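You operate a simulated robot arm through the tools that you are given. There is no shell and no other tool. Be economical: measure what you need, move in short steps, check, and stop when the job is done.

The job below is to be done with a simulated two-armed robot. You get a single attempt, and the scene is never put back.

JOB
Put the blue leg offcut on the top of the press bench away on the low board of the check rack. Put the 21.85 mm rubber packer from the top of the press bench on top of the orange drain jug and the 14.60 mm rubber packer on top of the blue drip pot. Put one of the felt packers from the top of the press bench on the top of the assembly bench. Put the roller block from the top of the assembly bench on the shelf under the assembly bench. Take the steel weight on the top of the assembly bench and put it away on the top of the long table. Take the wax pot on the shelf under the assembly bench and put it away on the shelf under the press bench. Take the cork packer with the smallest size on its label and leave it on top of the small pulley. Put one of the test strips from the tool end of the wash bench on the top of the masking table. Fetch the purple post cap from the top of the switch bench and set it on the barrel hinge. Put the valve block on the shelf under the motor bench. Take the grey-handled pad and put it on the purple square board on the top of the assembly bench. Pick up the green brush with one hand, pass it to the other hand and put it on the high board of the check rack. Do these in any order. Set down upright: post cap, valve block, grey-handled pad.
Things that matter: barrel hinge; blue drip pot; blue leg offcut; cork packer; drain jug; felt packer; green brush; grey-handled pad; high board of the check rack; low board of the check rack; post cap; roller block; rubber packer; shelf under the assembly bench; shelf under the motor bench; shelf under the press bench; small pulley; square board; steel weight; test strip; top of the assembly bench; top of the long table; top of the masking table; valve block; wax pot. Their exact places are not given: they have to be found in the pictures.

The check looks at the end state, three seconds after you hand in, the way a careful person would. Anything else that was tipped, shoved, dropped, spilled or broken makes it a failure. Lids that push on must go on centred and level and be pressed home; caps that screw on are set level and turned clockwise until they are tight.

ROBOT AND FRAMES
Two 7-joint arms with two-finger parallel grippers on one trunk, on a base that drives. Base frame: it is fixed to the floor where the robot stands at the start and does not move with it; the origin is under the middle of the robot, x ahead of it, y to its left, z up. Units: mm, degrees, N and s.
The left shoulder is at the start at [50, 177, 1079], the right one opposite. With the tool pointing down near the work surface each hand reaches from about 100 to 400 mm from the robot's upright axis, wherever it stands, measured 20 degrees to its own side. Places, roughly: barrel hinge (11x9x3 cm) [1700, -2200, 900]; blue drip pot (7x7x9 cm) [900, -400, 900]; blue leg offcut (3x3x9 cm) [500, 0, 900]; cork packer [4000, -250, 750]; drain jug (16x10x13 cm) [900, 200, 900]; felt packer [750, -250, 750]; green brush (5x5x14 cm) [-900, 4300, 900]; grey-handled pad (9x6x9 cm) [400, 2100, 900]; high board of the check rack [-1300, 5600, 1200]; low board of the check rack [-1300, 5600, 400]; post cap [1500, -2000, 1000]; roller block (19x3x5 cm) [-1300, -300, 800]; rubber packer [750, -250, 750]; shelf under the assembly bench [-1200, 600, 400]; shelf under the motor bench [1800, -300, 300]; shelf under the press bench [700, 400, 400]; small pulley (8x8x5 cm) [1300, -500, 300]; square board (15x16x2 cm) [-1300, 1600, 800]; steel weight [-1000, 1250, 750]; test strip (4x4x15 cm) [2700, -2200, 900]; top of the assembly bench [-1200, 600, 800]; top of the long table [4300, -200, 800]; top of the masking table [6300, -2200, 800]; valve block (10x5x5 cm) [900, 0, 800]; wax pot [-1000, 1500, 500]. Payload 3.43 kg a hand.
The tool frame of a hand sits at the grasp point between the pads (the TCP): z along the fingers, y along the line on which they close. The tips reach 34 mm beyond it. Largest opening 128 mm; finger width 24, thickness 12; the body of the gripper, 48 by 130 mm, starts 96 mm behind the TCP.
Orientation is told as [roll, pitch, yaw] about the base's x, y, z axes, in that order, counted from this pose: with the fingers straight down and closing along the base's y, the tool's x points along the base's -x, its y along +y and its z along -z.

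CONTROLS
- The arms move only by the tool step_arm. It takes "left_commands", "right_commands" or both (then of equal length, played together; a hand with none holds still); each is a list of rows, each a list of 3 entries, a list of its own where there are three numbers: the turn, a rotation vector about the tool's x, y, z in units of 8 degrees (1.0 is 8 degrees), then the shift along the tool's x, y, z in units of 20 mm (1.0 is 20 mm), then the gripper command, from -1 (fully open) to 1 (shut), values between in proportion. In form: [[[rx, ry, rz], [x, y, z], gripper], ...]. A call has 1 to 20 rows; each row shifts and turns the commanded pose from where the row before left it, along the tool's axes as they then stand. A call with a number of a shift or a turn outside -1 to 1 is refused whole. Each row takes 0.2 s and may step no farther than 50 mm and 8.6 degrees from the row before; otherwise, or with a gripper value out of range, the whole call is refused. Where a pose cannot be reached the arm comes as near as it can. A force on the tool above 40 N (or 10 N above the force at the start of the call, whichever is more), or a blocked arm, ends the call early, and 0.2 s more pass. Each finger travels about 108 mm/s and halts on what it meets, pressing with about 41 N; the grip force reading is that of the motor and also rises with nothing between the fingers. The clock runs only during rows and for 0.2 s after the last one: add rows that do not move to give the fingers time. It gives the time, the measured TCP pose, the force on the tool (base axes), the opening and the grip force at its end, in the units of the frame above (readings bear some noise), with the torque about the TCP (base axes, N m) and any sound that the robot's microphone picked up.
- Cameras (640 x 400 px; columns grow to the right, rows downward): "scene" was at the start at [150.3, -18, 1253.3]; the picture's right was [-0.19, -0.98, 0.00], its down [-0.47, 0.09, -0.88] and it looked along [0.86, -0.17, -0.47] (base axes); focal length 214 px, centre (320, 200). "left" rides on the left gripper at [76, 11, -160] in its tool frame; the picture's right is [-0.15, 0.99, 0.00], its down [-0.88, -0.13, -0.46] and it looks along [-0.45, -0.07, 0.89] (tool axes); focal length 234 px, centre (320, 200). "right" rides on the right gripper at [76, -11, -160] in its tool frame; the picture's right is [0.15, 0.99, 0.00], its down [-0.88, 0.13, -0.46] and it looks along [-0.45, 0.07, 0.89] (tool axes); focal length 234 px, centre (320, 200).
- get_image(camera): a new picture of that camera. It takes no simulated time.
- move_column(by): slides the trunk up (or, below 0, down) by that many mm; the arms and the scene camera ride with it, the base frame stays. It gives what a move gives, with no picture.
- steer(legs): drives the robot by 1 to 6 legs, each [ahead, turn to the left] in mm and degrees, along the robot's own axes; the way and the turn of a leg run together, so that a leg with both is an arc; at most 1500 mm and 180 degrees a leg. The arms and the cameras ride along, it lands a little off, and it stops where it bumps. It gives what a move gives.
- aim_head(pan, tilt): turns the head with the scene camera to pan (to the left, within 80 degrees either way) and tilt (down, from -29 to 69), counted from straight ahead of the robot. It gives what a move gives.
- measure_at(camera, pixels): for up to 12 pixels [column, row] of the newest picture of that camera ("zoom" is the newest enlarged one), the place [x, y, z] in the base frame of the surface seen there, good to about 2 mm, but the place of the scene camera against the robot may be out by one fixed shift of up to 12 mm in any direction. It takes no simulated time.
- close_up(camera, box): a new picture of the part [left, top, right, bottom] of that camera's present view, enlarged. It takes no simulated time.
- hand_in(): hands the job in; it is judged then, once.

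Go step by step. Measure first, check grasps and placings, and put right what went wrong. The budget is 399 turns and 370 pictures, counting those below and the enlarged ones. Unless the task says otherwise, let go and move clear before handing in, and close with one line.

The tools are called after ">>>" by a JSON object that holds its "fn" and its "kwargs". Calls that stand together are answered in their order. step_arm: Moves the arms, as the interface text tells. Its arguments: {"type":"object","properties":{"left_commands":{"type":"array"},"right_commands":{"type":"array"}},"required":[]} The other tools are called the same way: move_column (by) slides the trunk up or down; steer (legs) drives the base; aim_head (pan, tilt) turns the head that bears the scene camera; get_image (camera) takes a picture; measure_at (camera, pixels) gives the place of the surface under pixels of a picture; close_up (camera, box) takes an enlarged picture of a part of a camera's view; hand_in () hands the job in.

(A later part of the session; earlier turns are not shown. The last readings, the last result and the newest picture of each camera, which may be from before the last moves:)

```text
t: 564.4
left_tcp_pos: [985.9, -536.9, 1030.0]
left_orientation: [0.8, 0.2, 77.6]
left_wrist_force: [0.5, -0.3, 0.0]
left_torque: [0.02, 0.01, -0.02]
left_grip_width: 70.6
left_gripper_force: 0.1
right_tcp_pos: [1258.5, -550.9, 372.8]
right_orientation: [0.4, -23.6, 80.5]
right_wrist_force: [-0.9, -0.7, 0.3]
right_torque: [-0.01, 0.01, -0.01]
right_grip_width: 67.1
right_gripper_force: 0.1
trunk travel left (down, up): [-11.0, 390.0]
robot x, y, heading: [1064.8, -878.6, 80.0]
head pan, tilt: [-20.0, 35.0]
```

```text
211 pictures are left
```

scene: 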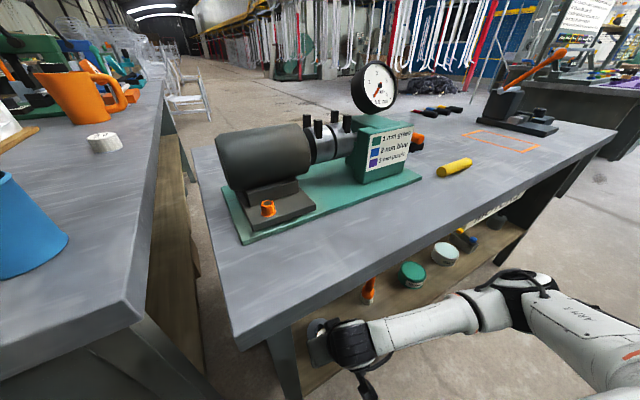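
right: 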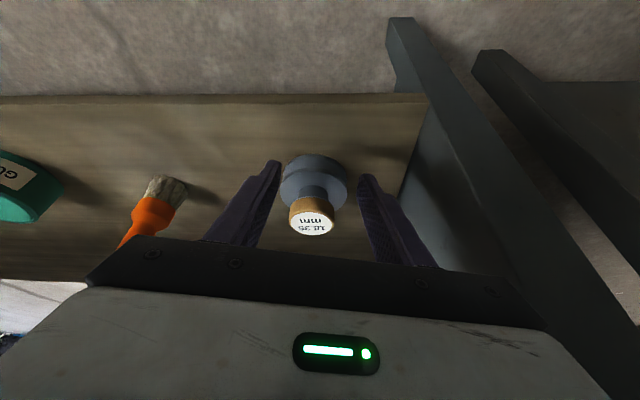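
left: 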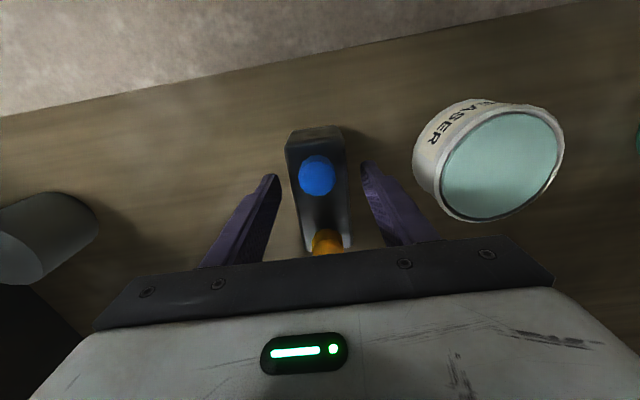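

The cork packer stands on the pulley. I back out, raise the trunk and bring the right hand back upright and high.

>>> {"fn": "steer", "kwargs": {"legs": [[-330, 0]]}}

>>> {"fn": "step_arm", "kwargs": {"right_commands": [[[0, 1, 0], [-0.3, 0, -1], 0], [[0, 1, 0], [-0.2, 0, -1], 0], [[0, 1, 0], [-0.1, 0, -1], 0], [[0, 0, 0], [0, 0, -1], 0], [[0, 0, 0], [0, 0, -1], 0], [[0, 0, 0], [0, 0, -1], 0], [[0, 0, 0], [0, 0, -1], 0], [[0, 0, 0], [0, 0, -1], 0], [[0, 0, 0], [0, 0, -1], 0], [[0, 0, 0], [0, 0, -1], 0], [[0, 0, 0], [0, 0, -1], 0], [[0, 0, 0], [0, 0, -1], 0], [[0, 0, 0], [0, 0, -1], 0], [[0, 0, 0], [0, 0, -1], 0], [[0, 0, 0], [0, 0, -1], 0], [[0, 0, 0], [0, 0, -1], 0], [[0, 0, 0], [0, 0, -1], 0], [[0, 0, 0], [0, 0, -1], 0], [[0, 0, 0], [0, 0, -1], 0], [[0, 0, 0], [0, 0, -1], 0]]}}

>>> {"fn": "move_column", "kwargs": {"by": 300}}

>>> {"fn": "get_image", "kwargs": {"camera": "scene"}}

```text
t: 566.5
left_tcp_pos: [929.6, -858.8, 1030.3]
left_orientation: [0.8, 0.2, 77.7]
left_wrist_force: [-0.3, -0.1, 0.6]
left_torque: [-0.01, -0.04, 0.0]
left_grip_width: 70.6
left_gripper_force: 0.0
right_tcp_pos: [1202.4, -871.4, 372.6]
right_orientation: [0.4, -23.7, 80.7]
right_wrist_force: [0.3, -0.1, 0.2]
right_torque: [-0.01, -0.01, 0.04]
right_grip_width: 67.4
right_gripper_force: 0.1
trunk travel left (down, up): [-11.0, 390.0]
robot x, y, heading: [1011.1, -1203.3, 80.3]
head pan, tilt: [-20.0, 35.0]
```

```text
t: 570.7
left_tcp_pos: [931.4, -859.4, 1031.3]
left_orientation: [0.8, 0.3, 77.7]
left_wrist_force: [-0.3, 0.4, 0.1]
left_torque: [0.01, -0.02, -0.01]
left_grip_width: 70.7
left_gripper_force: 0.0
right_tcp_pos: [1205.5, -875.2, 773.9]
right_orientation: [0.4, 0.5, 80.8]
right_wrist_force: [0.8, -1.0, 0.5]
right_torque: [0.01, 0.02, 0.01]
right_grip_width: 63.8
right_gripper_force: 0.1
trunk travel left (down, up): [-11.0, 390.0]
robot x, y, heading: [1008.7, -1203.5, 80.2]
head pan, tilt: [-20.0, 35.0]
```

```text
t: 573.7
left_tcp_pos: [929.7, -858.5, 1331.4]
left_orientation: [0.8, 0.4, 77.8]
left_wrist_force: [0.2, -0.4, 1.3]
left_torque: [-0.02, 0.01, -0.03]
left_grip_width: 70.5
left_gripper_force: 0.1
right_tcp_pos: [1204.7, -874.0, 1075.1]
right_orientation: [0.4, 0.2, 80.7]
right_wrist_force: [-0.1, -0.1, 0.3]
right_torque: [-0.04, -0.02, -0.02]
right_grip_width: 64.1
right_gripper_force: 0.1
trunk travel left (down, up): [-311.0, 90.0]
robot x, y, heading: [1010.0, -1203.7, 80.1]
head pan, tilt: [-20.0, 35.0]
```

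```text
210 pictures are left
```

scene: 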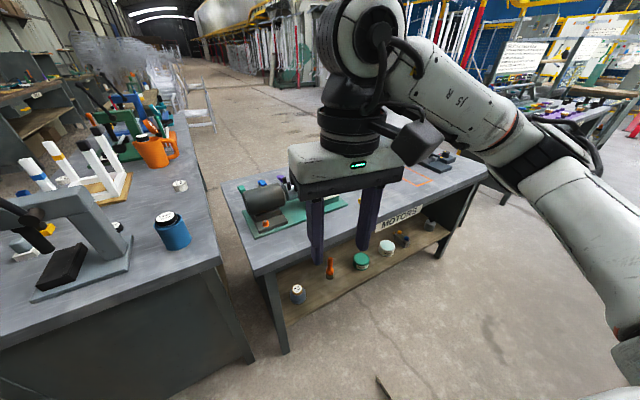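

All stands well ((297,292) shows the cork on the pulley). Now I go round to the press bench's front for a felt packer.

>>> {"fn": "steer", "kwargs": {"legs": [[0, 100], [1150, 0], [0, -90], [930, 0], [0, -90], [200, 0]]}}

>>> {"fn": "aim_head", "kwargs": {"pan": -10, "tilt": 40}}

>>> {"fn": "get_image", "kwargs": {"camera": "scene"}}

>>> {"fn": "get_image", "kwargs": {"camera": "right"}}

```text
t: 596.9
left_tcp_pos: [449.0, -160.7, 1331.4]
left_orientation: [0.8, 0.3, -4.1]
left_wrist_force: [0.9, -0.3, 0.6]
left_torque: [-0.01, 0.04, 0.01]
left_grip_width: 70.3
left_gripper_force: 0.0
right_tcp_pos: [473.8, -435.4, 1073.1]
right_orientation: [0.4, 0.4, -1.0]
right_wrist_force: [-0.7, 0.6, 0.9]
right_torque: [0.03, 0.02, 0.0]
right_grip_width: 64.1
right_gripper_force: 0.0
trunk travel left (down, up): [-311.0, 90.0]
robot x, y, heading: [119.9, -286.2, -1.6]
head pan, tilt: [-20.0, 35.0]
```

```text
t: 597.7
left_tcp_pos: [448.9, -160.2, 1330.7]
left_orientation: [0.8, 0.3, -4.0]
left_wrist_force: [0.8, -0.3, 0.0]
left_torque: [0.0, -0.04, 0.02]
left_grip_width: 70.6
left_gripper_force: 0.0
right_tcp_pos: [472.4, -435.5, 1074.8]
right_orientation: [0.5, 0.3, -1.2]
right_wrist_force: [0.1, -0.3, 0.4]
right_torque: [0.01, 0.01, -0.05]
right_grip_width: 64.0
right_gripper_force: 0.1
trunk travel left (down, up): [-311.0, 90.0]
robot x, y, heading: [121.6, -288.0, -1.8]
head pan, tilt: [-10.0, 40.0]
```

```text
209 pictures are left
```

scene: 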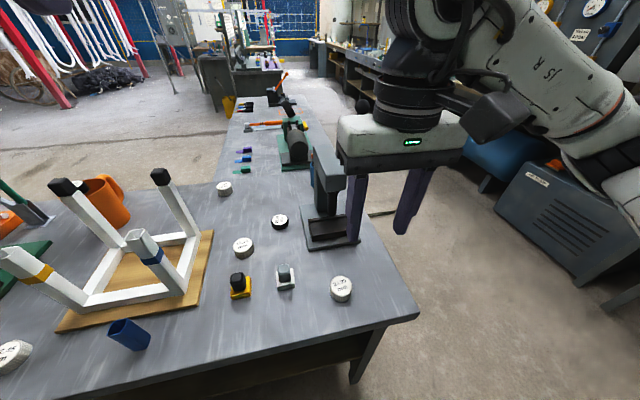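

```text
208 pictures are left
```

right: 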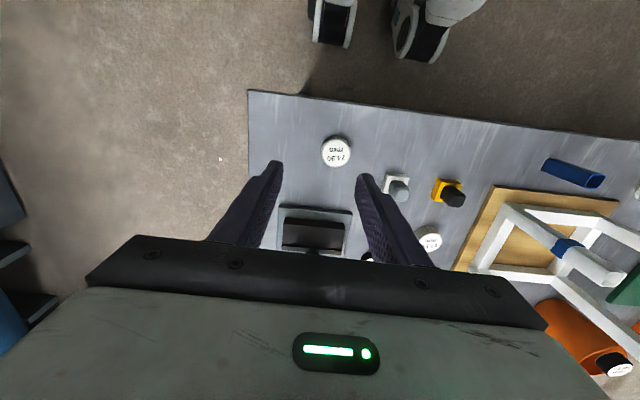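

The 24.90 felt packer is at (337,150) in the right view. I measure it.

>>> {"fn": "measure_at", "kwargs": {"camera": "right", "pixels": [[337, 152], [322, 152], [351, 152], [337, 140], [337, 164]]}}

```text
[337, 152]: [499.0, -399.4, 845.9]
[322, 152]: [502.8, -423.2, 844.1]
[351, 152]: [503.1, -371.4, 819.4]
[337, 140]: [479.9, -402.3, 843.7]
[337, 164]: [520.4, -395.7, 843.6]
```

Centre (500,-399). I move over it, descend to z≈858 and grip.

>>> {"fn": "step_arm", "kwargs": {"right_commands": [[[0, 0, 0], [-0.7, 0.9, 0], -0.25], [[0, 0, 0], [-0.68, 0.9, 0.8], -0.25], [[0, 0, 0], [0, 0, 1], -0.25], [[0, 0, 0], [0, 0, 1], -0.25], [[0, 0, 0], [0, 0, 1], -0.25], [[0, 0, 0], [0, 0, 1], -0.25], [[0, 0, 0], [0, 0, 1], -0.25], [[0, 0, 0], [0, 0, 1], -0.25], [[0, 0, 0], [0, 0, 1], -0.25], [[0, 0, 0], [0, 0, 1], -0.25], [[0, 0, 0], [0, 0, 1], -0.25], [[0, 0, 0], [0, 0, 1], -0.25], [[0, 0, 0], [0, 0, 0], -0.25], [[0, 0, 0], [0, 0, 0], 1], [[0, 0, 0], [0, 0, 0], 1], [[0, 0, 0], [0, 0, 0], 1], [[0, 0, 0], [0, 0, -1], 1], [[0, 0, 0], [0, 0, -1], 1], [[0, 0, 0], [0, 0, -1], 1], [[0, 0, 0], [0, 0, -1], 1]]}}

>>> {"fn": "get_image", "kwargs": {"camera": "right"}}

```text
t: 601.9
left_tcp_pos: [448.8, -159.9, 1330.5]
left_orientation: [0.9, 0.2, -4.1]
left_wrist_force: [0.3, -0.2, 0.0]
left_torque: [0.0, -0.03, 0.01]
left_grip_width: 70.6
left_gripper_force: 0.1
right_tcp_pos: [499.9, -398.8, 937.7]
right_orientation: [0.4, 0.2, -1.1]
right_wrist_force: [0.0, -0.5, -0.4]
right_torque: [-0.01, -0.01, 0.01]
right_grip_width: 47.4
right_gripper_force: 40.9
trunk travel left (down, up): [-311.0, 90.0]
robot x, y, heading: [119.8, -285.7, -1.5]
head pan, tilt: [-10.0, 40.0]
```

```text
207 pictures are left
```

right: 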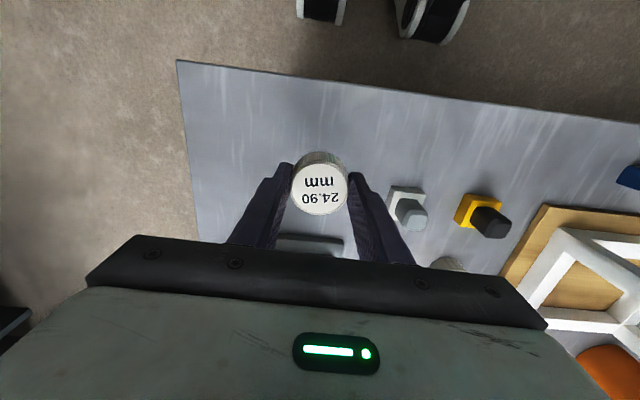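

The felt packer is held. I lift it, back off and turn round to the assembly bench.

>>> {"fn": "step_arm", "kwargs": {"right_commands": [[[0, 0, 0], [0, 0, -1], 1], [[0, 0, 0], [0, 0, -1], 1], [[0, 0, 0], [0, 0, -1], 1], [[0, 0, 0], [0, 0, -1], 1], [[0, 0, 0], [0.5, 0, -1], 1], [[0, 0, 0], [0.5, 0, -1], 1], [[0, 0, 0], [0.5, 0, -1], 1], [[0, 0, 0], [0.5, 0, -1], 1], [[0, 0, 0], [0.5, 0, -1], 1], [[0, 0, 0], [0.5, 0, -1], 1]]}}

>>> {"fn": "steer", "kwargs": {"legs": [[-250, 0], [0, 180]]}}

>>> {"fn": "aim_head", "kwargs": {"pan": 0, "tilt": 25}}

>>> {"fn": "get_image", "kwargs": {"camera": "scene"}}

```text
t: 604.1
left_tcp_pos: [448.2, -160.3, 1331.4]
left_orientation: [0.8, 0.2, -4.1]
left_wrist_force: [0.8, 0.0, -0.4]
left_torque: [-0.01, -0.03, 0.01]
left_grip_width: 70.4
left_gripper_force: 0.1
right_tcp_pos: [440.2, -398.6, 1140.5]
right_orientation: [0.5, 0.3, -1.1]
right_wrist_force: [0.1, 0.6, 0.6]
right_torque: [-0.01, 0.01, -0.02]
right_grip_width: 47.4
right_gripper_force: 40.3
trunk travel left (down, up): [-311.0, 90.0]
robot x, y, heading: [119.3, -285.4, -1.6]
head pan, tilt: [-10.0, 40.0]
```

```text
t: 613.1
left_tcp_pos: [-464.3, -390.5, 1329.8]
left_orientation: [0.8, 0.3, 173.1]
left_wrist_force: [-0.2, 0.2, 0.5]
left_torque: [-0.01, -0.01, 0.05]
left_grip_width: 70.4
left_gripper_force: 0.0
right_tcp_pos: [-443.3, -152.9, 1138.8]
right_orientation: [0.4, 0.3, 176.0]
right_wrist_force: [0.5, -0.2, -0.4]
right_torque: [0.0, -0.02, 0.01]
right_grip_width: 47.5
right_gripper_force: 41.2
trunk travel left (down, up): [-311.0, 90.0]
robot x, y, heading: [-132.7, -277.4, 175.7]
head pan, tilt: [-10.0, 40.0]
```

```text
t: 613.9
left_tcp_pos: [-464.2, -389.9, 1331.0]
left_orientation: [0.7, 0.2, 173.0]
left_wrist_force: [-0.1, 0.5, 1.3]
left_torque: [0.02, 0.03, -0.01]
left_grip_width: 70.4
left_gripper_force: 0.1
right_tcp_pos: [-443.6, -153.2, 1139.7]
right_orientation: [0.4, 0.3, 176.1]
right_wrist_force: [0.1, -0.4, -0.3]
right_torque: [-0.02, -0.01, 0.03]
right_grip_width: 47.5
right_gripper_force: 41.6
trunk travel left (down, up): [-311.0, 90.0]
robot x, y, heading: [-131.5, -282.9, 175.5]
head pan, tilt: [0.0, 25.0]
```

```text
206 pictures are left
```

scene: 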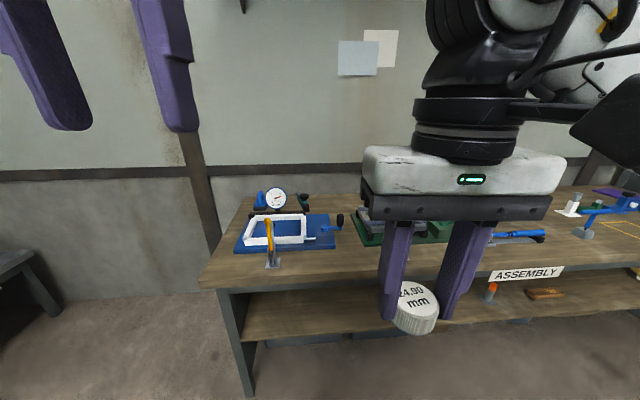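

The assembly bench is ahead. I enlarge its top to find the roller block and free space.

>>> {"fn": "close_up", "kwargs": {"camera": "scene", "box": [200, 170, 440, 320]}}

>>> {"fn": "close_up", "kwargs": {"camera": "scene", "box": [440, 170, 640, 310]}}

>>> {"fn": "measure_at", "kwargs": {"camera": "scene", "pixels": [[230, 265], [300, 275], [400, 262], [345, 255], [545, 250], [300, 235], [510, 236], [230, 290], [300, 310], [590, 250], [370, 270]]}}

```text
2.67 times, centred on (320, 245) of scene
```

zoom: 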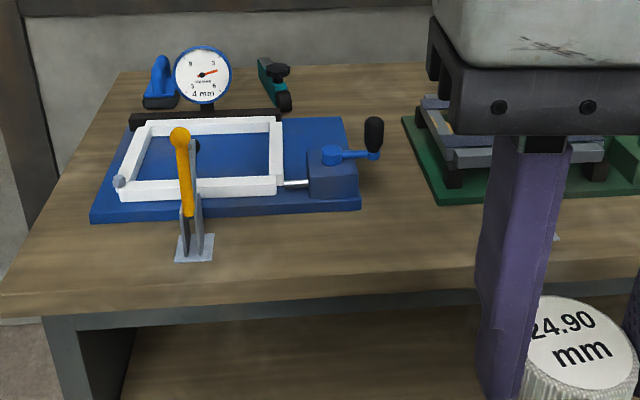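

```text
2.86 times, centred on (540, 240) of scene
```

zoom: 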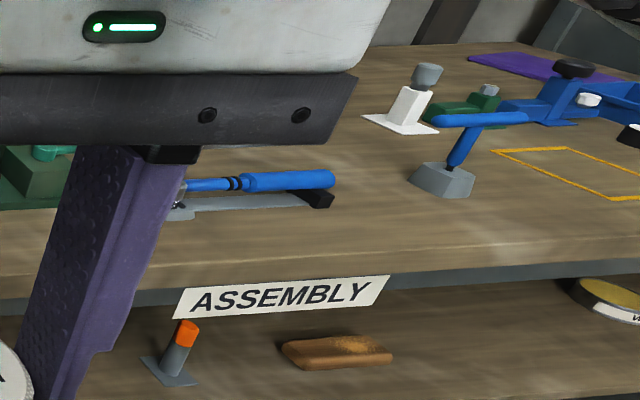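

```text
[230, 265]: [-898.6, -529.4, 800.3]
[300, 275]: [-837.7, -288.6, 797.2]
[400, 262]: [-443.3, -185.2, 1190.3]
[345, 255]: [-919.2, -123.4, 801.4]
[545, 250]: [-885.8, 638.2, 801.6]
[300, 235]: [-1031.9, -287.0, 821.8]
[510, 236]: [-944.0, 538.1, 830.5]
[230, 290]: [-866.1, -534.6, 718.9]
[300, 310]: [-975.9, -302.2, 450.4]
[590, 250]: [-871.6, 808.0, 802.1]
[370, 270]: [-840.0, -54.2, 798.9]
```

The bench top is at z≈798 with its edge at x≈-840; free room lies at about (-900,-130). I square up and drive up to it.

>>> {"fn": "steer", "kwargs": {"legs": [[0, 4.4], [430, 0]]}}

>>> {"fn": "get_image", "kwargs": {"camera": "right"}}

>>> {"fn": "aim_head", "kwargs": {"pan": 0, "tilt": 38}}

>>> {"fn": "get_image", "kwargs": {"camera": "scene"}}

```text
t: 617.0
left_tcp_pos: [-890.8, -410.2, 1329.6]
left_orientation: [0.7, 0.3, 177.0]
left_wrist_force: [-0.6, -0.6, -0.7]
left_torque: [0.02, -0.05, -0.02]
left_grip_width: 70.4
left_gripper_force: 0.1
right_tcp_pos: [-886.1, -174.3, 1139.7]
right_orientation: [0.4, 0.4, -180.0]
right_wrist_force: [-0.2, 0.2, -0.5]
right_torque: [0.0, -0.02, -0.02]
right_grip_width: 47.4
right_gripper_force: 40.9
trunk travel left (down, up): [-311.0, 90.0]
robot x, y, heading: [-565.9, -276.5, 179.6]
head pan, tilt: [0.0, 25.0]
```

```text
203 pictures are left
```

right: 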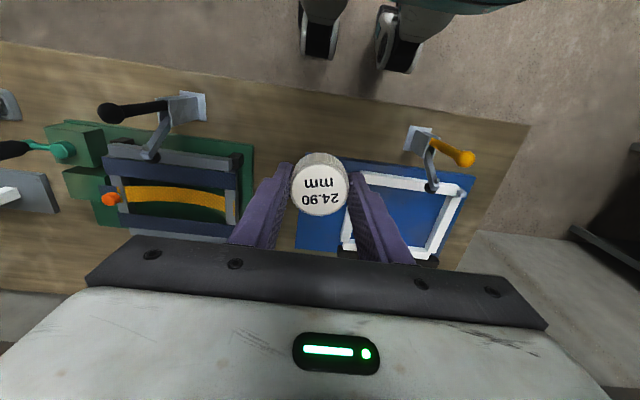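

```text
t: 617.8
left_tcp_pos: [-890.0, -409.7, 1330.4]
left_orientation: [0.8, 0.2, 177.0]
left_wrist_force: [0.6, -0.1, 0.1]
left_torque: [0.0, 0.0, 0.01]
left_grip_width: 70.4
left_gripper_force: 0.0
right_tcp_pos: [-886.0, -173.9, 1140.5]
right_orientation: [0.4, 0.2, -180.0]
right_wrist_force: [0.2, -0.6, -0.8]
right_torque: [-0.01, 0.02, 0.02]
right_grip_width: 47.7
right_gripper_force: 41.6
trunk travel left (down, up): [-311.0, 90.0]
robot x, y, heading: [-567.2, -280.0, 179.3]
head pan, tilt: [0.0, 38.0]
```

```text
202 pictures are left
```

scene: 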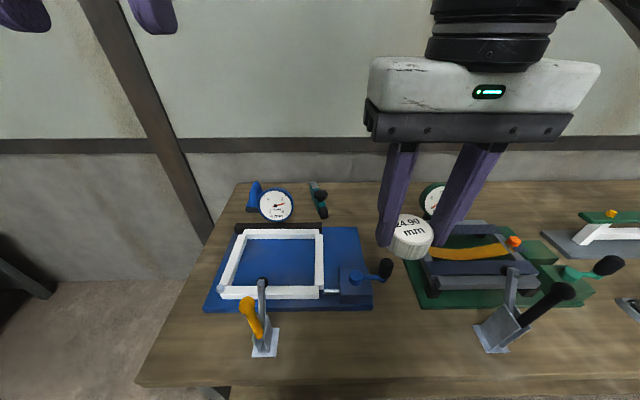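

A free place is between the two levers, about (395,340). I measure.

>>> {"fn": "measure_at", "kwargs": {"camera": "right", "pixels": [[310, 130], [300, 110], [205, 105], [412, 135], [340, 160], [300, 220], [260, 150]]}}

>>> {"fn": "measure_at", "kwargs": {"camera": "scene", "pixels": [[395, 340], [400, 370], [265, 345], [495, 335], [560, 290], [262, 282], [380, 270], [320, 195], [255, 195]]}}

```text
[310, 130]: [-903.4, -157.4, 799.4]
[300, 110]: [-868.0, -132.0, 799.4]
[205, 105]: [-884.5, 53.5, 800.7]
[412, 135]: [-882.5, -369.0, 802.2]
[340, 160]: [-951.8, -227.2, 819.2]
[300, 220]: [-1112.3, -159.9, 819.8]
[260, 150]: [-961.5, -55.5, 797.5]
```

```text
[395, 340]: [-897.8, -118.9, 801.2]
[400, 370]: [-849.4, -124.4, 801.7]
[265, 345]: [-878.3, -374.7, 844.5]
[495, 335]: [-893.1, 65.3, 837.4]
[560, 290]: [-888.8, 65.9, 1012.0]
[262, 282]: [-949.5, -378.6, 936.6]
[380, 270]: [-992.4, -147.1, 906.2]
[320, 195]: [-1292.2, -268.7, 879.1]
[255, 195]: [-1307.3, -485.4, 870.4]
```

I lower the felt packer at (-893,-132).

>>> {"fn": "step_arm", "kwargs": {"right_commands": [[[0, 0, 0], [-0.15, -0.75, 0], 1], [[0, 0, 0], [-0.15, -0.75, 0], 1], [[0, 0, 0], [-0.1, -0.65, 1], 1], [[0, 0, 0], [0, 0, 1], 1], [[0, 0, 0], [0, 0, 1], 1], [[0, 0, 0], [0, 0, 1], 1], [[0, 0, 0], [0, 0, 1], 1], [[0, 0, 0], [0, 0, 1], 1], [[0, 0, 0], [0, 0, 1], 1], [[0, 0, 0], [0, 0, 1], 1], [[0, 0, 0], [0, 0, 1], 1], [[0, 0, 0], [0, 0, 1], 1], [[0, 0, 0], [0, 0, 1], 1], [[0, 0, 0], [0, 0, 1], 1], [[0, 0, 0], [0, 0, 1], 1], [[0, 0, 0], [0, 0, 1], 1], [[0, 0, 0], [0, 0, 1], 1], [[0, 0, 0], [0, 0, 0], 1]]}}

>>> {"fn": "step_arm", "kwargs": {"right_commands": [[[0, 0, 0], [0, 0, 0.1], 1], [[0, 0, 0], [0, 0, 0], 0.1], [[0, 0, 0], [0, 0, 0], 0], [[0, 0, 0], [0, 0, -0.5], 0], [[0, 0, 0], [0, 0, -1], 0], [[0, 0, 0], [0, 0, -1], 0], [[0, 0, 0], [0, 0, -1], 0], [[0, 0, 0], [0, 0, -1], 0], [[0, 0, 0], [0, 0, -1], 0], [[0, 0, 0], [0, 0, -1], 0], [[0, 0, 0], [0, 0, -1], 0], [[0, 0, 0], [0, 0, -1], 0], [[0, 0, 0], [0, 0, -1], 0], [[0, 0, 0], [0, 0, -1], 0], [[0, 0, 0], [0, 0, -1], 0], [[0, 0, 0], [0, 0, -1], 0], [[0, 0, 0], [0, 0, -1], 0]]}}

>>> {"fn": "get_image", "kwargs": {"camera": "scene"}}

>>> {"fn": "close_up", "kwargs": {"camera": "scene", "box": [200, 160, 460, 320]}}

```text
t: 621.6
left_tcp_pos: [-884.0, -412.2, 1334.4]
left_orientation: [0.7, -0.1, 177.0]
left_wrist_force: [0.2, 0.3, 1.1]
left_torque: [0.02, -0.01, 0.02]
left_grip_width: 70.6
left_gripper_force: 0.1
right_tcp_pos: [-893.9, -134.5, 846.4]
right_orientation: [0.2, -0.7, 179.8]
right_wrist_force: [0.4, 0.7, -0.2]
right_torque: [-0.02, -0.01, -0.03]
right_grip_width: 47.3
right_gripper_force: 40.5
trunk travel left (down, up): [-311.0, 90.0]
robot x, y, heading: [-564.6, -276.5, 179.5]
head pan, tilt: [0.0, 38.0]
```

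```text
t: 625.2
left_tcp_pos: [-890.2, -409.9, 1330.4]
left_orientation: [0.8, 0.2, 177.0]
left_wrist_force: [0.5, -0.3, 0.4]
left_torque: [0.02, 0.0, 0.01]
left_grip_width: 70.6
left_gripper_force: 0.1
right_tcp_pos: [-893.9, -129.0, 1105.1]
right_orientation: [0.4, 0.3, 180.0]
right_wrist_force: [-0.3, -0.6, -1.0]
right_torque: [0.02, 0.03, 0.0]
right_grip_width: 64.1
right_gripper_force: 0.1
trunk travel left (down, up): [-311.0, 90.0]
robot x, y, heading: [-566.1, -274.3, 179.5]
head pan, tilt: [0.0, 38.0]
```

```text
201 pictures are left
```

scene: 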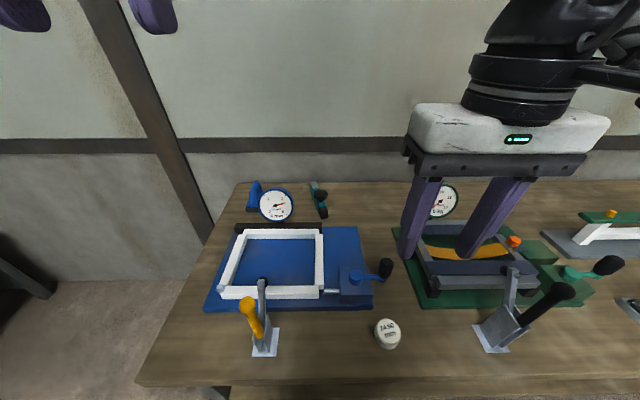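

```text
2.46 times, centred on (330, 240) of scene
```

zoom: 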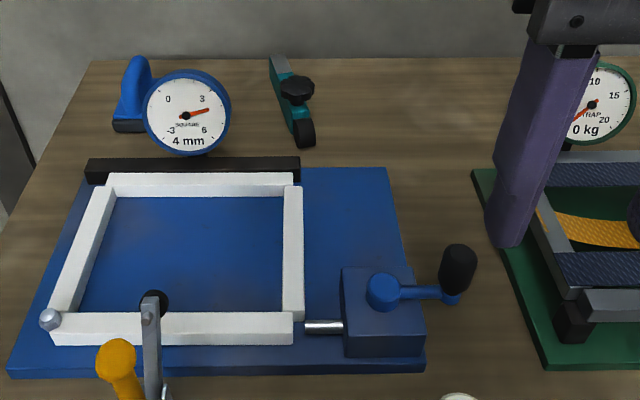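

The felt packer stands on the bench. The roller block is the teal bar with the black roller at about (-1290,-268), lying along x at the back; I need the left hand tilted forward to reach it. I bring it nearer and tilt it 40°.

>>> {"fn": "step_arm", "kwargs": {"left_commands": [[[0, 0, 0], [-0.9, -0.6, 1], 0], [[0, 0, 0], [-0.9, -0.6, 1], 0], [[0, 0, 0], [-0.9, -0.6, 1], 0], [[0, 0, 0], [-0.9, -0.6, 1], 0], [[0, 0, 0], [-0.9, -0.6, 1], 0], [[0, 0, 0], [-0.9, -0.6, 1], 0], [[0, 0, 0], [-0.9, -0.6, 1], 0], [[0, 0, 0], [-0.9, -0.6, 1], 0], [[0, 0, 0], [-0.9, -0.6, 1], 0], [[0, 0, 0], [-0.9, -0.6, 1], 0], [[0, -1, 0], [0, 0, 0], 0], [[0, -1, 0], [0, 0, 0], 0], [[0, -1, 0], [0, 0, 0], 0], [[0, -1, 0], [0, 0, 0], 0], [[0, -1, 0], [0, 0, 0], 0], [[0, 0, 0], [0, 0, 0], 0]], "right_commands": [[[0, 0, 0], [0, -0.5, -0.5], 0], [[0, 0, 0], [0, -0.5, -0.5], 0], [[0, 0, 0], [0, -0.5, -0.5], 0], [[0, 0, 0], [0, -0.5, -0.5], 0], [[0, 0, 0], [0, 0, 0], 0], [[0, 0, 0], [0, 0, 0], 0], [[0, 0, 0], [0, 0, 0], 0], [[0, 0, 0], [0, 0, 0], 0], [[0, 0, 0], [0, 0, 0], 0], [[0, 0, 0], [0, 0, 0], 0], [[0, 0, 0], [0, 0, 0], 0], [[0, 0, 0], [0, 0, 0], 0], [[0, 0, 0], [0, 0, 0], 0], [[0, 0, 0], [0, 0, 0], 0], [[0, 0, 0], [0, 0, 0], 0], [[0, 0, 0], [0, 0, 0], 0]]}}

>>> {"fn": "get_image", "kwargs": {"camera": "left"}}

>>> {"fn": "get_image", "kwargs": {"camera": "scene"}}

```text
t: 628.6
left_tcp_pos: [-1062.7, -283.0, 1128.4]
left_orientation: [0.9, -39.8, 176.3]
left_wrist_force: [0.6, 0.6, -0.2]
left_torque: [0.0, 0.0, 0.03]
left_grip_width: 63.8
left_gripper_force: 0.1
right_tcp_pos: [-893.1, -89.4, 1146.2]
right_orientation: [0.3, 0.3, -180.0]
right_wrist_force: [0.5, -0.6, 0.0]
right_torque: [-0.03, 0.0, 0.01]
right_grip_width: 63.9
right_gripper_force: 0.0
trunk travel left (down, up): [-311.0, 90.0]
robot x, y, heading: [-565.3, -276.8, 179.6]
head pan, tilt: [0.0, 38.0]
```

```text
199 pictures are left
```

left: 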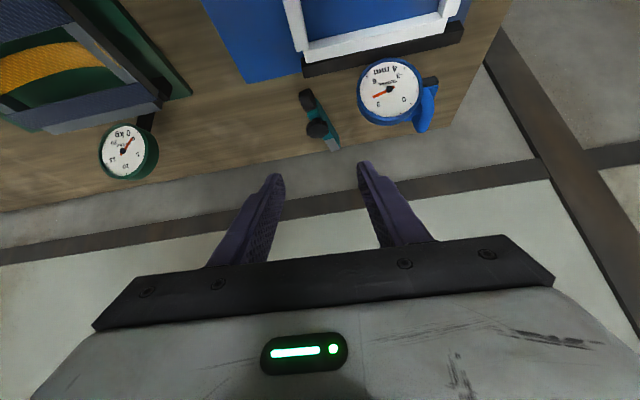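

```text
198 pictures are left
```

scene: 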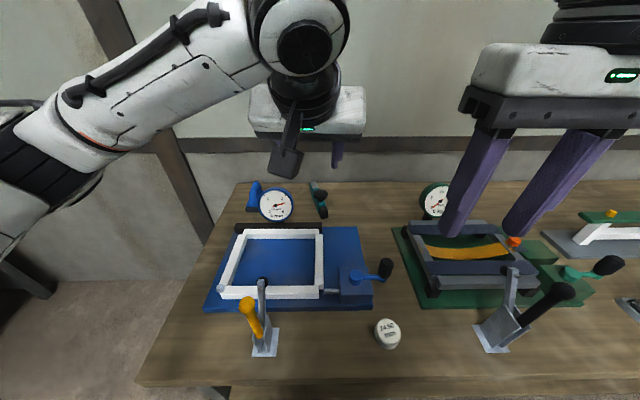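

The left camera sees the teal bar at (320,122). I enlarge and measure it.

>>> {"fn": "close_up", "kwargs": {"camera": "left", "box": [280, 70, 360, 160]}}

>>> {"fn": "measure_at", "kwargs": {"camera": "zoom", "pixels": [[230, 130], [295, 245], [370, 320], [340, 230], [260, 150], [330, 330], [400, 330], [200, 120], [160, 200]]}}

```text
4.44 times, centred on (320, 115) of left
```

zoom: 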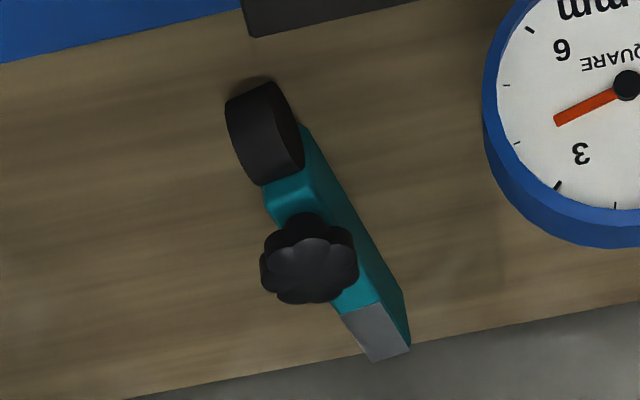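

```text
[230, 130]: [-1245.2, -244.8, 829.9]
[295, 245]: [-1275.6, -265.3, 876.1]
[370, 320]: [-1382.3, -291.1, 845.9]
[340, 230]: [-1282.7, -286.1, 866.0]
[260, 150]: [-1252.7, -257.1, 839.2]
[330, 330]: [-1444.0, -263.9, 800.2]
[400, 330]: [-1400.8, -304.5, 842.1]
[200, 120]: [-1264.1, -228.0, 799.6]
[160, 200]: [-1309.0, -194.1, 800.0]
```

It is the roller block: roller at x≈-1245, knob on top near (-1285,-270), far end at x≈-1405, turned about 15°. I'll lift it by its knob, above its middle. I measure the knob exactly.

>>> {"fn": "measure_at", "kwargs": {"camera": "zoom", "pixels": [[312, 270], [312, 240], [312, 295], [270, 265], [352, 262], [300, 215], [262, 260], [270, 290]]}}

```text
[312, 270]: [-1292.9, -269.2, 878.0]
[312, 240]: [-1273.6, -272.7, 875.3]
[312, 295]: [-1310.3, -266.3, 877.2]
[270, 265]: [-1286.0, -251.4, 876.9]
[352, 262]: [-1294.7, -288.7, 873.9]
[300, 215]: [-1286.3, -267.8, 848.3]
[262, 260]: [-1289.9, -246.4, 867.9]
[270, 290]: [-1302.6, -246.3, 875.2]
```

Knob centre (-1291,-268), z 850-877. Moving straight along the tilted tool axis leads right to it; I go 240 mm and look.

>>> {"fn": "step_arm", "kwargs": {"left_commands": [[[0, 0, 0], [0, 0, 1], 0], [[0, 0, 0], [0, 0, 1], 0], [[0, 0, 0], [0, 0, 1], 0], [[0, 0, 0], [0, 0, 1], 0], [[0, 0, 0], [0, 0, 1], 0], [[0, 0, 0], [0, 0, 1], 0], [[0, 0, 0], [0, 0, 1], 0], [[0, 0, 0], [0, 0, 1], 0], [[0, 0, 0], [0, 0, 1], 0], [[0, 0, 0], [0, 0, 1], 0], [[0, 0, 0], [0, 0, 1], 0], [[0, 0, 0], [0, 0, 1], 0], [[0, 0, 0], [0, 0, 0], 0]]}}

>>> {"fn": "get_image", "kwargs": {"camera": "left"}}

>>> {"fn": "get_image", "kwargs": {"camera": "scene"}}

```text
t: 631.4
left_tcp_pos: [-1215.7, -277.9, 944.2]
left_orientation: [1.1, -39.8, 176.3]
left_wrist_force: [1.5, 0.2, 0.0]
left_torque: [-0.02, -0.02, -0.03]
left_grip_width: 63.8
left_gripper_force: 0.1
right_tcp_pos: [-893.1, -90.7, 1148.6]
right_orientation: [0.4, 0.4, -179.9]
right_wrist_force: [0.3, -0.5, -0.1]
right_torque: [0.02, -0.01, 0.01]
right_grip_width: 63.9
right_gripper_force: 0.1
trunk travel left (down, up): [-311.0, 90.0]
robot x, y, heading: [-564.3, -276.2, 179.4]
head pan, tilt: [0.0, 38.0]
```

```text
196 pictures are left
```

left: 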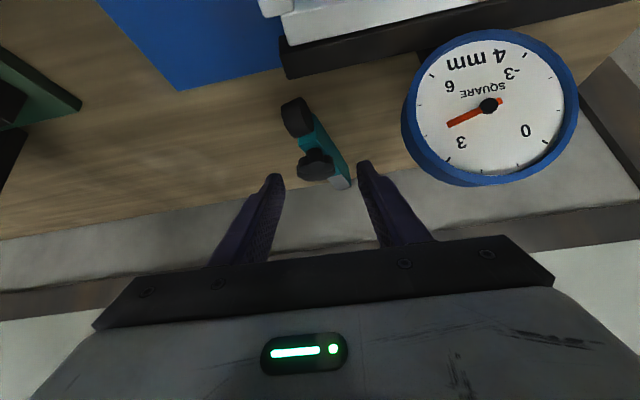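

```text
195 pictures are left
```

scene: 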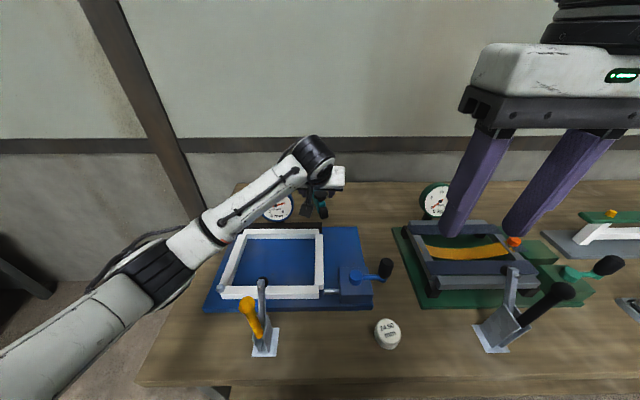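

I check the dial gauge's nearness and re-measure the knob.

>>> {"fn": "measure_at", "kwargs": {"camera": "left", "pixels": [[410, 110], [430, 60], [490, 35], [440, 170], [316, 165], [302, 165], [330, 165], [316, 155], [316, 175]]}}

```text
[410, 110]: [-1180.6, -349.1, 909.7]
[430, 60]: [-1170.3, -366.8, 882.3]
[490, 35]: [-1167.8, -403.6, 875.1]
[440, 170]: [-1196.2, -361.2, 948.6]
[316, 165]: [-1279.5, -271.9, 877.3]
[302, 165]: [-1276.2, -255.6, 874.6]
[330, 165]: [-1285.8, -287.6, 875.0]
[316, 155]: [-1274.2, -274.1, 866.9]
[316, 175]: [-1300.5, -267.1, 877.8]
```

The dial's edge is at y≈-349, my palm will reach y≈-335: enough. I go the last 93 mm and check.

>>> {"fn": "step_arm", "kwargs": {"left_commands": [[[0, 0, 0], [-0.1, -0.25, 0.9], 0], [[0, 0, 0], [-0.1, 0, 0.9], 0], [[0, 0, 0], [-0.06, 0, 0.9], 0], [[0, 0, 0], [0, 0, 0.9], 0], [[0, 0, 0], [0, 0, 0.9], 0], [[0, 0, 0], [0, 0, 0.16], 0], [[0, 0, 0], [0, 0, 0], 0]]}}

>>> {"fn": "get_image", "kwargs": {"camera": "left"}}

```text
t: 633.0
left_tcp_pos: [-1279.5, -270.5, 875.5]
left_orientation: [1.1, -39.8, 176.2]
left_wrist_force: [0.4, 0.4, 0.1]
left_torque: [0.0, -0.03, 0.02]
left_grip_width: 64.1
left_gripper_force: 0.0
right_tcp_pos: [-893.6, -89.3, 1145.3]
right_orientation: [0.4, 0.3, -180.0]
right_wrist_force: [0.0, 0.1, 1.1]
right_torque: [0.04, 0.02, 0.0]
right_grip_width: 64.2
right_gripper_force: 0.0
trunk travel left (down, up): [-311.0, 90.0]
robot x, y, heading: [-565.3, -279.2, 179.3]
head pan, tilt: [0.0, 38.0]
```

```text
194 pictures are left
```

left: 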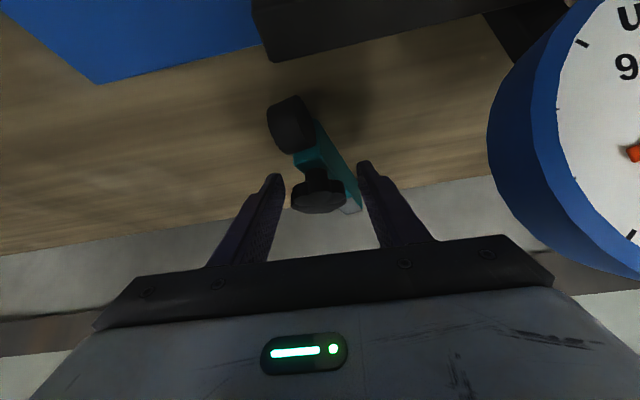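

The knob is between the fingertips. I close and lift 20 mm to see whether it holds.

>>> {"fn": "step_arm", "kwargs": {"left_commands": [[[0, 0, 0], [0, 0, 0], 1], [[0, 0, 0], [0, 0, 0], 1], [[0, 0, 0], [0, 0, 0], 1], [[0, 0, 0], [-0.32, 0, -0.38], 1], [[0, 0, 0], [-0.32, 0, -0.38], 1], [[0, 0, 0], [0, 0, 0], 1]]}}

>>> {"fn": "get_image", "kwargs": {"camera": "left"}}

```text
t: 634.4
left_tcp_pos: [-1279.5, -272.0, 896.2]
left_orientation: [1.1, -39.7, 176.3]
left_wrist_force: [-0.3, 0.7, -2.3]
left_torque: [0.01, -0.08, 0.0]
left_grip_width: 43.5
left_gripper_force: 41.1
right_tcp_pos: [-893.3, -89.9, 1146.6]
right_orientation: [0.3, 0.4, -180.1]
right_wrist_force: [0.3, -0.1, -0.7]
right_torque: [0.0, 0.0, -0.04]
right_grip_width: 64.0
right_gripper_force: 0.0
trunk travel left (down, up): [-311.0, 90.0]
robot x, y, heading: [-570.9, -276.1, 179.5]
head pan, tilt: [0.0, 38.0]
```

```text
193 pictures are left
```

left: 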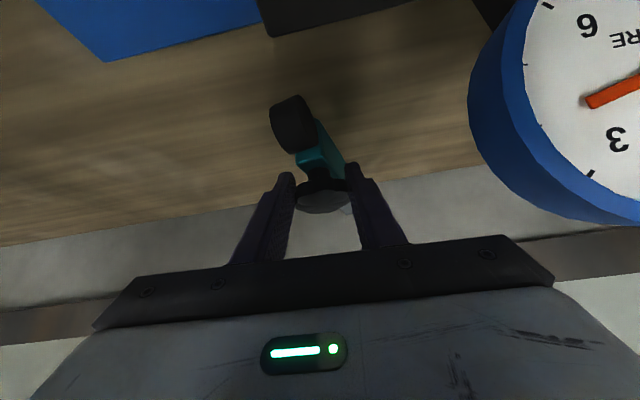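

It holds (2.3 N, bar level). I lift 120 mm and draw the hand back over the bench.

>>> {"fn": "step_arm", "kwargs": {"left_commands": [[[0, 0, 0], [-0.64, 0, -0.77], 1], [[0, 0, 0], [-0.64, 0, -0.77], 1], [[0, 0, 0], [-0.64, 0, -0.77], 1], [[0, 0, 0], [-0.64, 0, -0.77], 1], [[0, 0, 0], [-0.64, 0, -0.77], 1], [[0, 0, 0], [-0.64, 0, -0.77], 1], [[0, 0, 0], [0.77, 0, -0.64], 1], [[0, 0, 0], [0.77, 0, -0.64], 1], [[0, 0, 0], [0.77, 0, -0.64], 1], [[0, 0, 0], [0.77, 0, -0.64], 1], [[0, 0, 0], [0.77, 0, -0.64], 1], [[0, 0, 0], [0.77, 0, -0.64], 1], [[0, 0, 0], [0.77, 0, -0.64], 1], [[0, 0, 0], [0.77, 0, -0.64], 1], [[0, 0, 0], [0.77, 0, -0.64], 1], [[0, 0, 0], [0.77, 0, -0.64], 1], [[0, 0, 0], [0.77, 0, -0.64], 1], [[0, 0, 0], [0.77, 0, -0.64], 1], [[0, 0, 0], [0.77, 0, -0.64], 1], [[0, 0, 0], [0.77, 0, -0.64], 1]]}}

>>> {"fn": "get_image", "kwargs": {"camera": "scene"}}

```text
t: 638.4
left_tcp_pos: [-1090.2, -338.2, 1041.2]
left_orientation: [9.9, -50.2, 174.7]
left_wrist_force: [-0.2, 0.1, -3.1]
left_torque: [-0.03, -0.14, 0.0]
left_grip_width: 43.2
left_gripper_force: 41.2
left hand out of reach, approached as far as the arm can: row 16, 17, 18, 19, 20
right_tcp_pos: [-893.0, -97.4, 1147.4]
right_orientation: [-0.1, 0.1, 180.0]
right_wrist_force: [-0.8, -0.2, -0.8]
right_torque: [-0.01, -0.03, -0.02]
right_grip_width: 64.0
right_gripper_force: 0.2
trunk travel left (down, up): [-311.0, 90.0]
robot x, y, heading: [-565.2, -280.3, 179.8]
head pan, tilt: [0.0, 38.0]
stopped in row 20 (left hand): the arm was blocked; the commanded pose is now the measured one
```

```text
192 pictures are left
```

scene: 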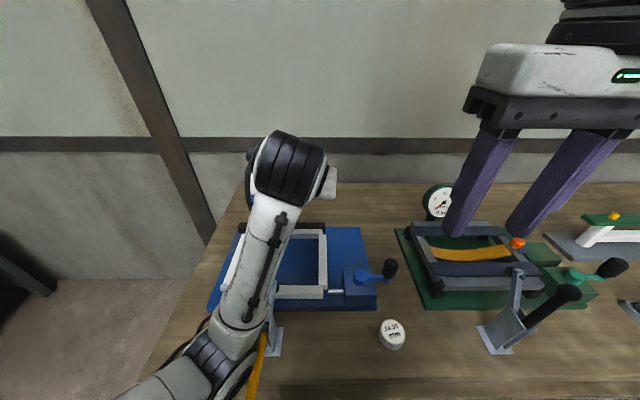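

The left elbow came down onto the yellow lever by the bench edge. I move the hand forward and up again to free it and look.

>>> {"fn": "step_arm", "kwargs": {"left_commands": [[[0, 0, 0], [-0.5, 0, -0.8], 1], [[0, 0, 0], [-0.7, 0, -0.7], 1], [[0, 0, 0], [-0.77, 0, -0.64], 1], [[0, 0, 0], [-0.77, 0, -0.64], 1], [[0, 0, 0], [-0.77, 0, -0.64], 1], [[0, 0, 0], [-0.77, 0, -0.64], 1], [[0, 0, 0], [0, 0, 0], 1]]}}

>>> {"fn": "get_image", "kwargs": {"camera": "scene"}}

```text
t: 640.2
left_tcp_pos: [-1145.9, -365.2, 1097.6]
left_orientation: [15.1, -48.8, 175.1]
left_wrist_force: [0.0, 0.9, -1.5]
left_torque: [0.01, -0.11, -0.03]
left_grip_width: 43.5
left_gripper_force: 40.8
left hand out of reach, approached as far as the arm can: row 2, 3, 4, 5, 6
right_tcp_pos: [-894.6, -90.3, 1146.5]
right_orientation: [0.4, 0.4, 180.1]
right_wrist_force: [0.1, -0.8, -0.8]
right_torque: [0.0, 0.05, 0.01]
right_grip_width: 64.1
right_gripper_force: 0.1
trunk travel left (down, up): [-311.0, 90.0]
robot x, y, heading: [-564.0, -277.3, 179.5]
head pan, tilt: [0.0, 38.0]
stopped in row 7 (left hand): the arm was blocked; the commanded pose is now the measured one
```

```text
191 pictures are left
```

scene: 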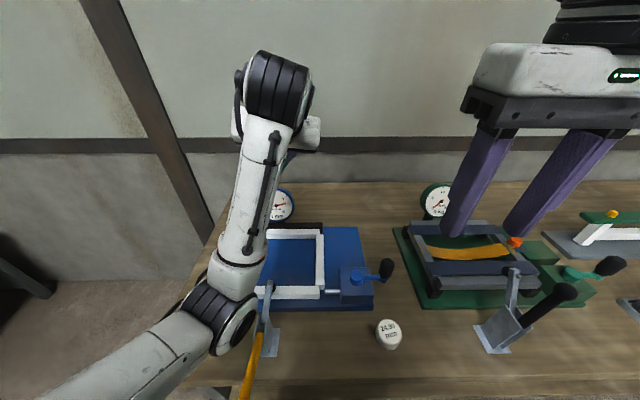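

The yellow lever has been swung toward me by the elbow. I raise the trunk fully to lift the elbow clear first.

>>> {"fn": "move_column", "kwargs": {"by": 90}}

>>> {"fn": "get_image", "kwargs": {"camera": "scene"}}

>>> {"fn": "measure_at", "kwargs": {"camera": "scene", "pixels": [[245, 385], [262, 340], [272, 345], [225, 320], [270, 310], [255, 360]]}}

```text
t: 641.4
left_tcp_pos: [-1145.3, -364.7, 1187.6]
left_orientation: [15.1, -48.8, 175.1]
left_wrist_force: [0.1, -0.1, -1.9]
left_torque: [0.02, -0.13, 0.0]
left_grip_width: 43.2
left_gripper_force: 41.5
right_tcp_pos: [-894.5, -88.8, 1236.5]
right_orientation: [0.4, 0.5, 180.0]
right_wrist_force: [0.2, 0.2, -0.2]
right_torque: [0.02, -0.01, 0.05]
right_grip_width: 64.1
right_gripper_force: 0.0
trunk travel left (down, up): [-401.0, 0.0]
robot x, y, heading: [-564.6, -275.6, 179.4]
head pan, tilt: [0.0, 38.0]
```

```text
190 pictures are left
```

scene: 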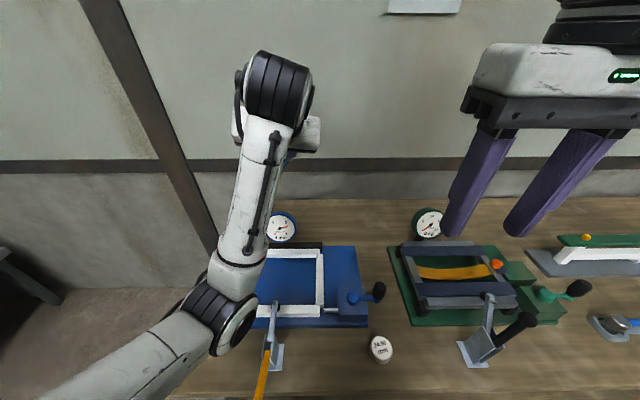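

```text
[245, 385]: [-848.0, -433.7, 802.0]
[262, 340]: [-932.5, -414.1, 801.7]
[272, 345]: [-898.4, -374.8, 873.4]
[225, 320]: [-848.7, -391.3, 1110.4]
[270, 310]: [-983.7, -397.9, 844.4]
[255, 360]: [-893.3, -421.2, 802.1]
```

The elbow is free above. I back the robot 250 mm and look at the lever closely.

>>> {"fn": "steer", "kwargs": {"legs": [[-250, 0]]}}

>>> {"fn": "aim_head", "kwargs": {"pan": 8, "tilt": 38}}

>>> {"fn": "get_image", "kwargs": {"camera": "scene"}}

>>> {"fn": "get_image", "kwargs": {"camera": "left"}}

```text
t: 643.2
left_tcp_pos: [-896.6, -365.6, 1188.6]
left_orientation: [15.0, -49.0, 175.0]
left_wrist_force: [1.0, 0.0, -1.8]
left_torque: [-0.02, -0.09, -0.01]
left_grip_width: 43.2
left_gripper_force: 40.9
right_tcp_pos: [-645.7, -90.9, 1237.0]
right_orientation: [0.4, 0.3, 179.9]
right_wrist_force: [0.4, 0.6, 0.3]
right_torque: [-0.02, 0.0, 0.0]
right_grip_width: 64.1
right_gripper_force: 0.0
trunk travel left (down, up): [-401.0, 0.0]
robot x, y, heading: [-317.9, -280.8, 179.5]
head pan, tilt: [0.0, 38.0]
```

```text
t: 643.9
left_tcp_pos: [-897.3, -367.3, 1187.6]
left_orientation: [15.2, -48.9, 175.0]
left_wrist_force: [0.7, 0.3, -1.9]
left_torque: [0.0, -0.15, 0.04]
left_grip_width: 43.2
left_gripper_force: 40.8
right_tcp_pos: [-644.4, -91.4, 1237.4]
right_orientation: [0.4, 0.4, 179.8]
right_wrist_force: [0.7, 0.1, 0.1]
right_torque: [-0.02, 0.03, -0.01]
right_grip_width: 64.0
right_gripper_force: 0.1
trunk travel left (down, up): [-401.0, 0.0]
robot x, y, heading: [-317.3, -276.0, 179.4]
head pan, tilt: [8.0, 38.0]
```

```text
189 pictures are left
```

scene: 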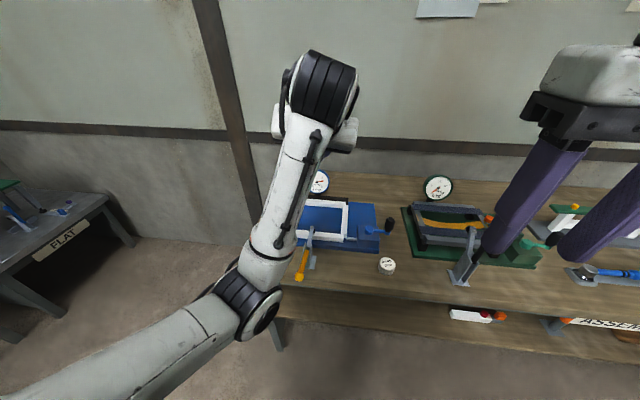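

```text
188 pictures are left
```

left: 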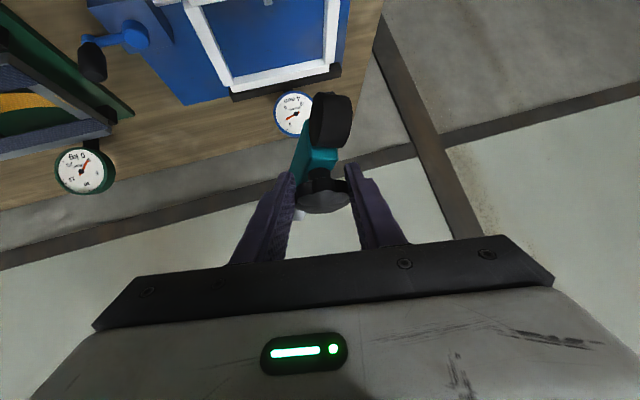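

I enlarge the yellow lever at (302,262) to see how it stands now.

>>> {"fn": "close_up", "kwargs": {"camera": "scene", "box": [270, 210, 350, 290]}}

>>> {"fn": "measure_at", "kwargs": {"camera": "zoom", "pixels": [[235, 328], [248, 270], [275, 245], [330, 290], [300, 240], [312, 160], [330, 240]]}}

```text
5.00 times, centred on (310, 250) of scene
```

zoom: 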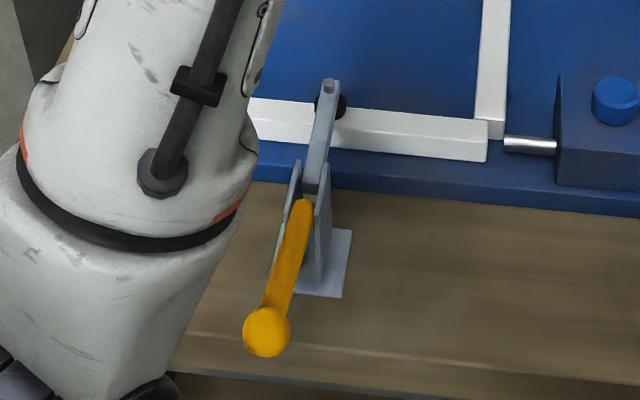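

```text
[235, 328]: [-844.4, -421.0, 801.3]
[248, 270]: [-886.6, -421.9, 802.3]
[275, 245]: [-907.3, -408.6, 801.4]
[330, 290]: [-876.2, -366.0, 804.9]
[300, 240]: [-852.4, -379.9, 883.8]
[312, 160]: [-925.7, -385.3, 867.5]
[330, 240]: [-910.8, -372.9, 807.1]
```

I measure the clamp's arm tip and the yellow knob now.

>>> {"fn": "measure_at", "kwargs": {"camera": "zoom", "pixels": [[329, 88], [338, 108], [322, 130], [267, 330], [258, 322], [285, 270], [303, 210], [320, 180]]}}

```text
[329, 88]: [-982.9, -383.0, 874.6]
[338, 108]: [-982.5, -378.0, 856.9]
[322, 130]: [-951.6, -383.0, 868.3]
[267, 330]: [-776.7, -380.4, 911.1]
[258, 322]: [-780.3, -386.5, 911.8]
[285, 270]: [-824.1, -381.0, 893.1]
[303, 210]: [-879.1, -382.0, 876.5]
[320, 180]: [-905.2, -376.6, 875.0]
```

The lever is a clamp: my elbow pushed its handle down from upright (knob at about (-892,-380,958)) to (-777,-380,911). I'll put it back with the right hand after setting the block down. First I straighten the left hand's roll and draw it in.

>>> {"fn": "step_arm", "kwargs": {"left_commands": [[[0.95, 0.56, 0], [0, 0, 0], 1], [[0.95, 0.56, 0], [0, 0, 0], 1], [[0, 0, 0], [0.4, 0, -0.3], 1], [[0, 0, 0], [0.77, 0, -0.64], 1], [[0, 0, 0], [0.77, 0, -0.64], 1], [[0, 0, 0], [0, 0, 0], 1]]}}

>>> {"fn": "measure_at", "kwargs": {"camera": "scene", "pixels": [[330, 325], [330, 315], [380, 325], [470, 313], [350, 300], [300, 318], [400, 310], [340, 295]]}}

>>> {"fn": "get_image", "kwargs": {"camera": "left"}}

```text
refused: row 1 steps farther than a row can; nothing moved
```

```text
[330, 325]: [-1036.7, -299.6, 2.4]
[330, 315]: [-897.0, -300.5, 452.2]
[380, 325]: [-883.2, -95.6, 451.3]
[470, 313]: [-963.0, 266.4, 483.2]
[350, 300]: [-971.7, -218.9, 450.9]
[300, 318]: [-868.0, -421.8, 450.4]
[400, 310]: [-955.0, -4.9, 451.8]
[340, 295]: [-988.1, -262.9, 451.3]
```

```text
186 pictures are left
```

left: 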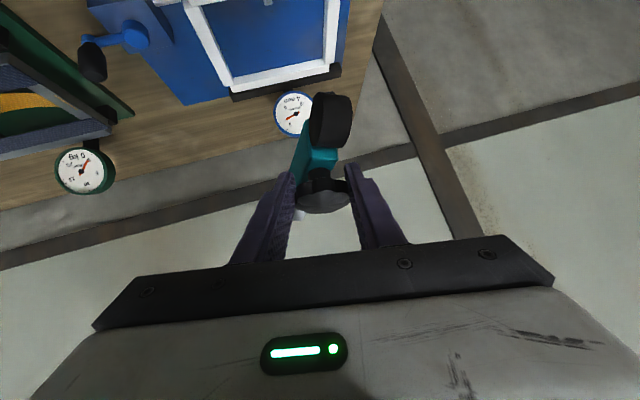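

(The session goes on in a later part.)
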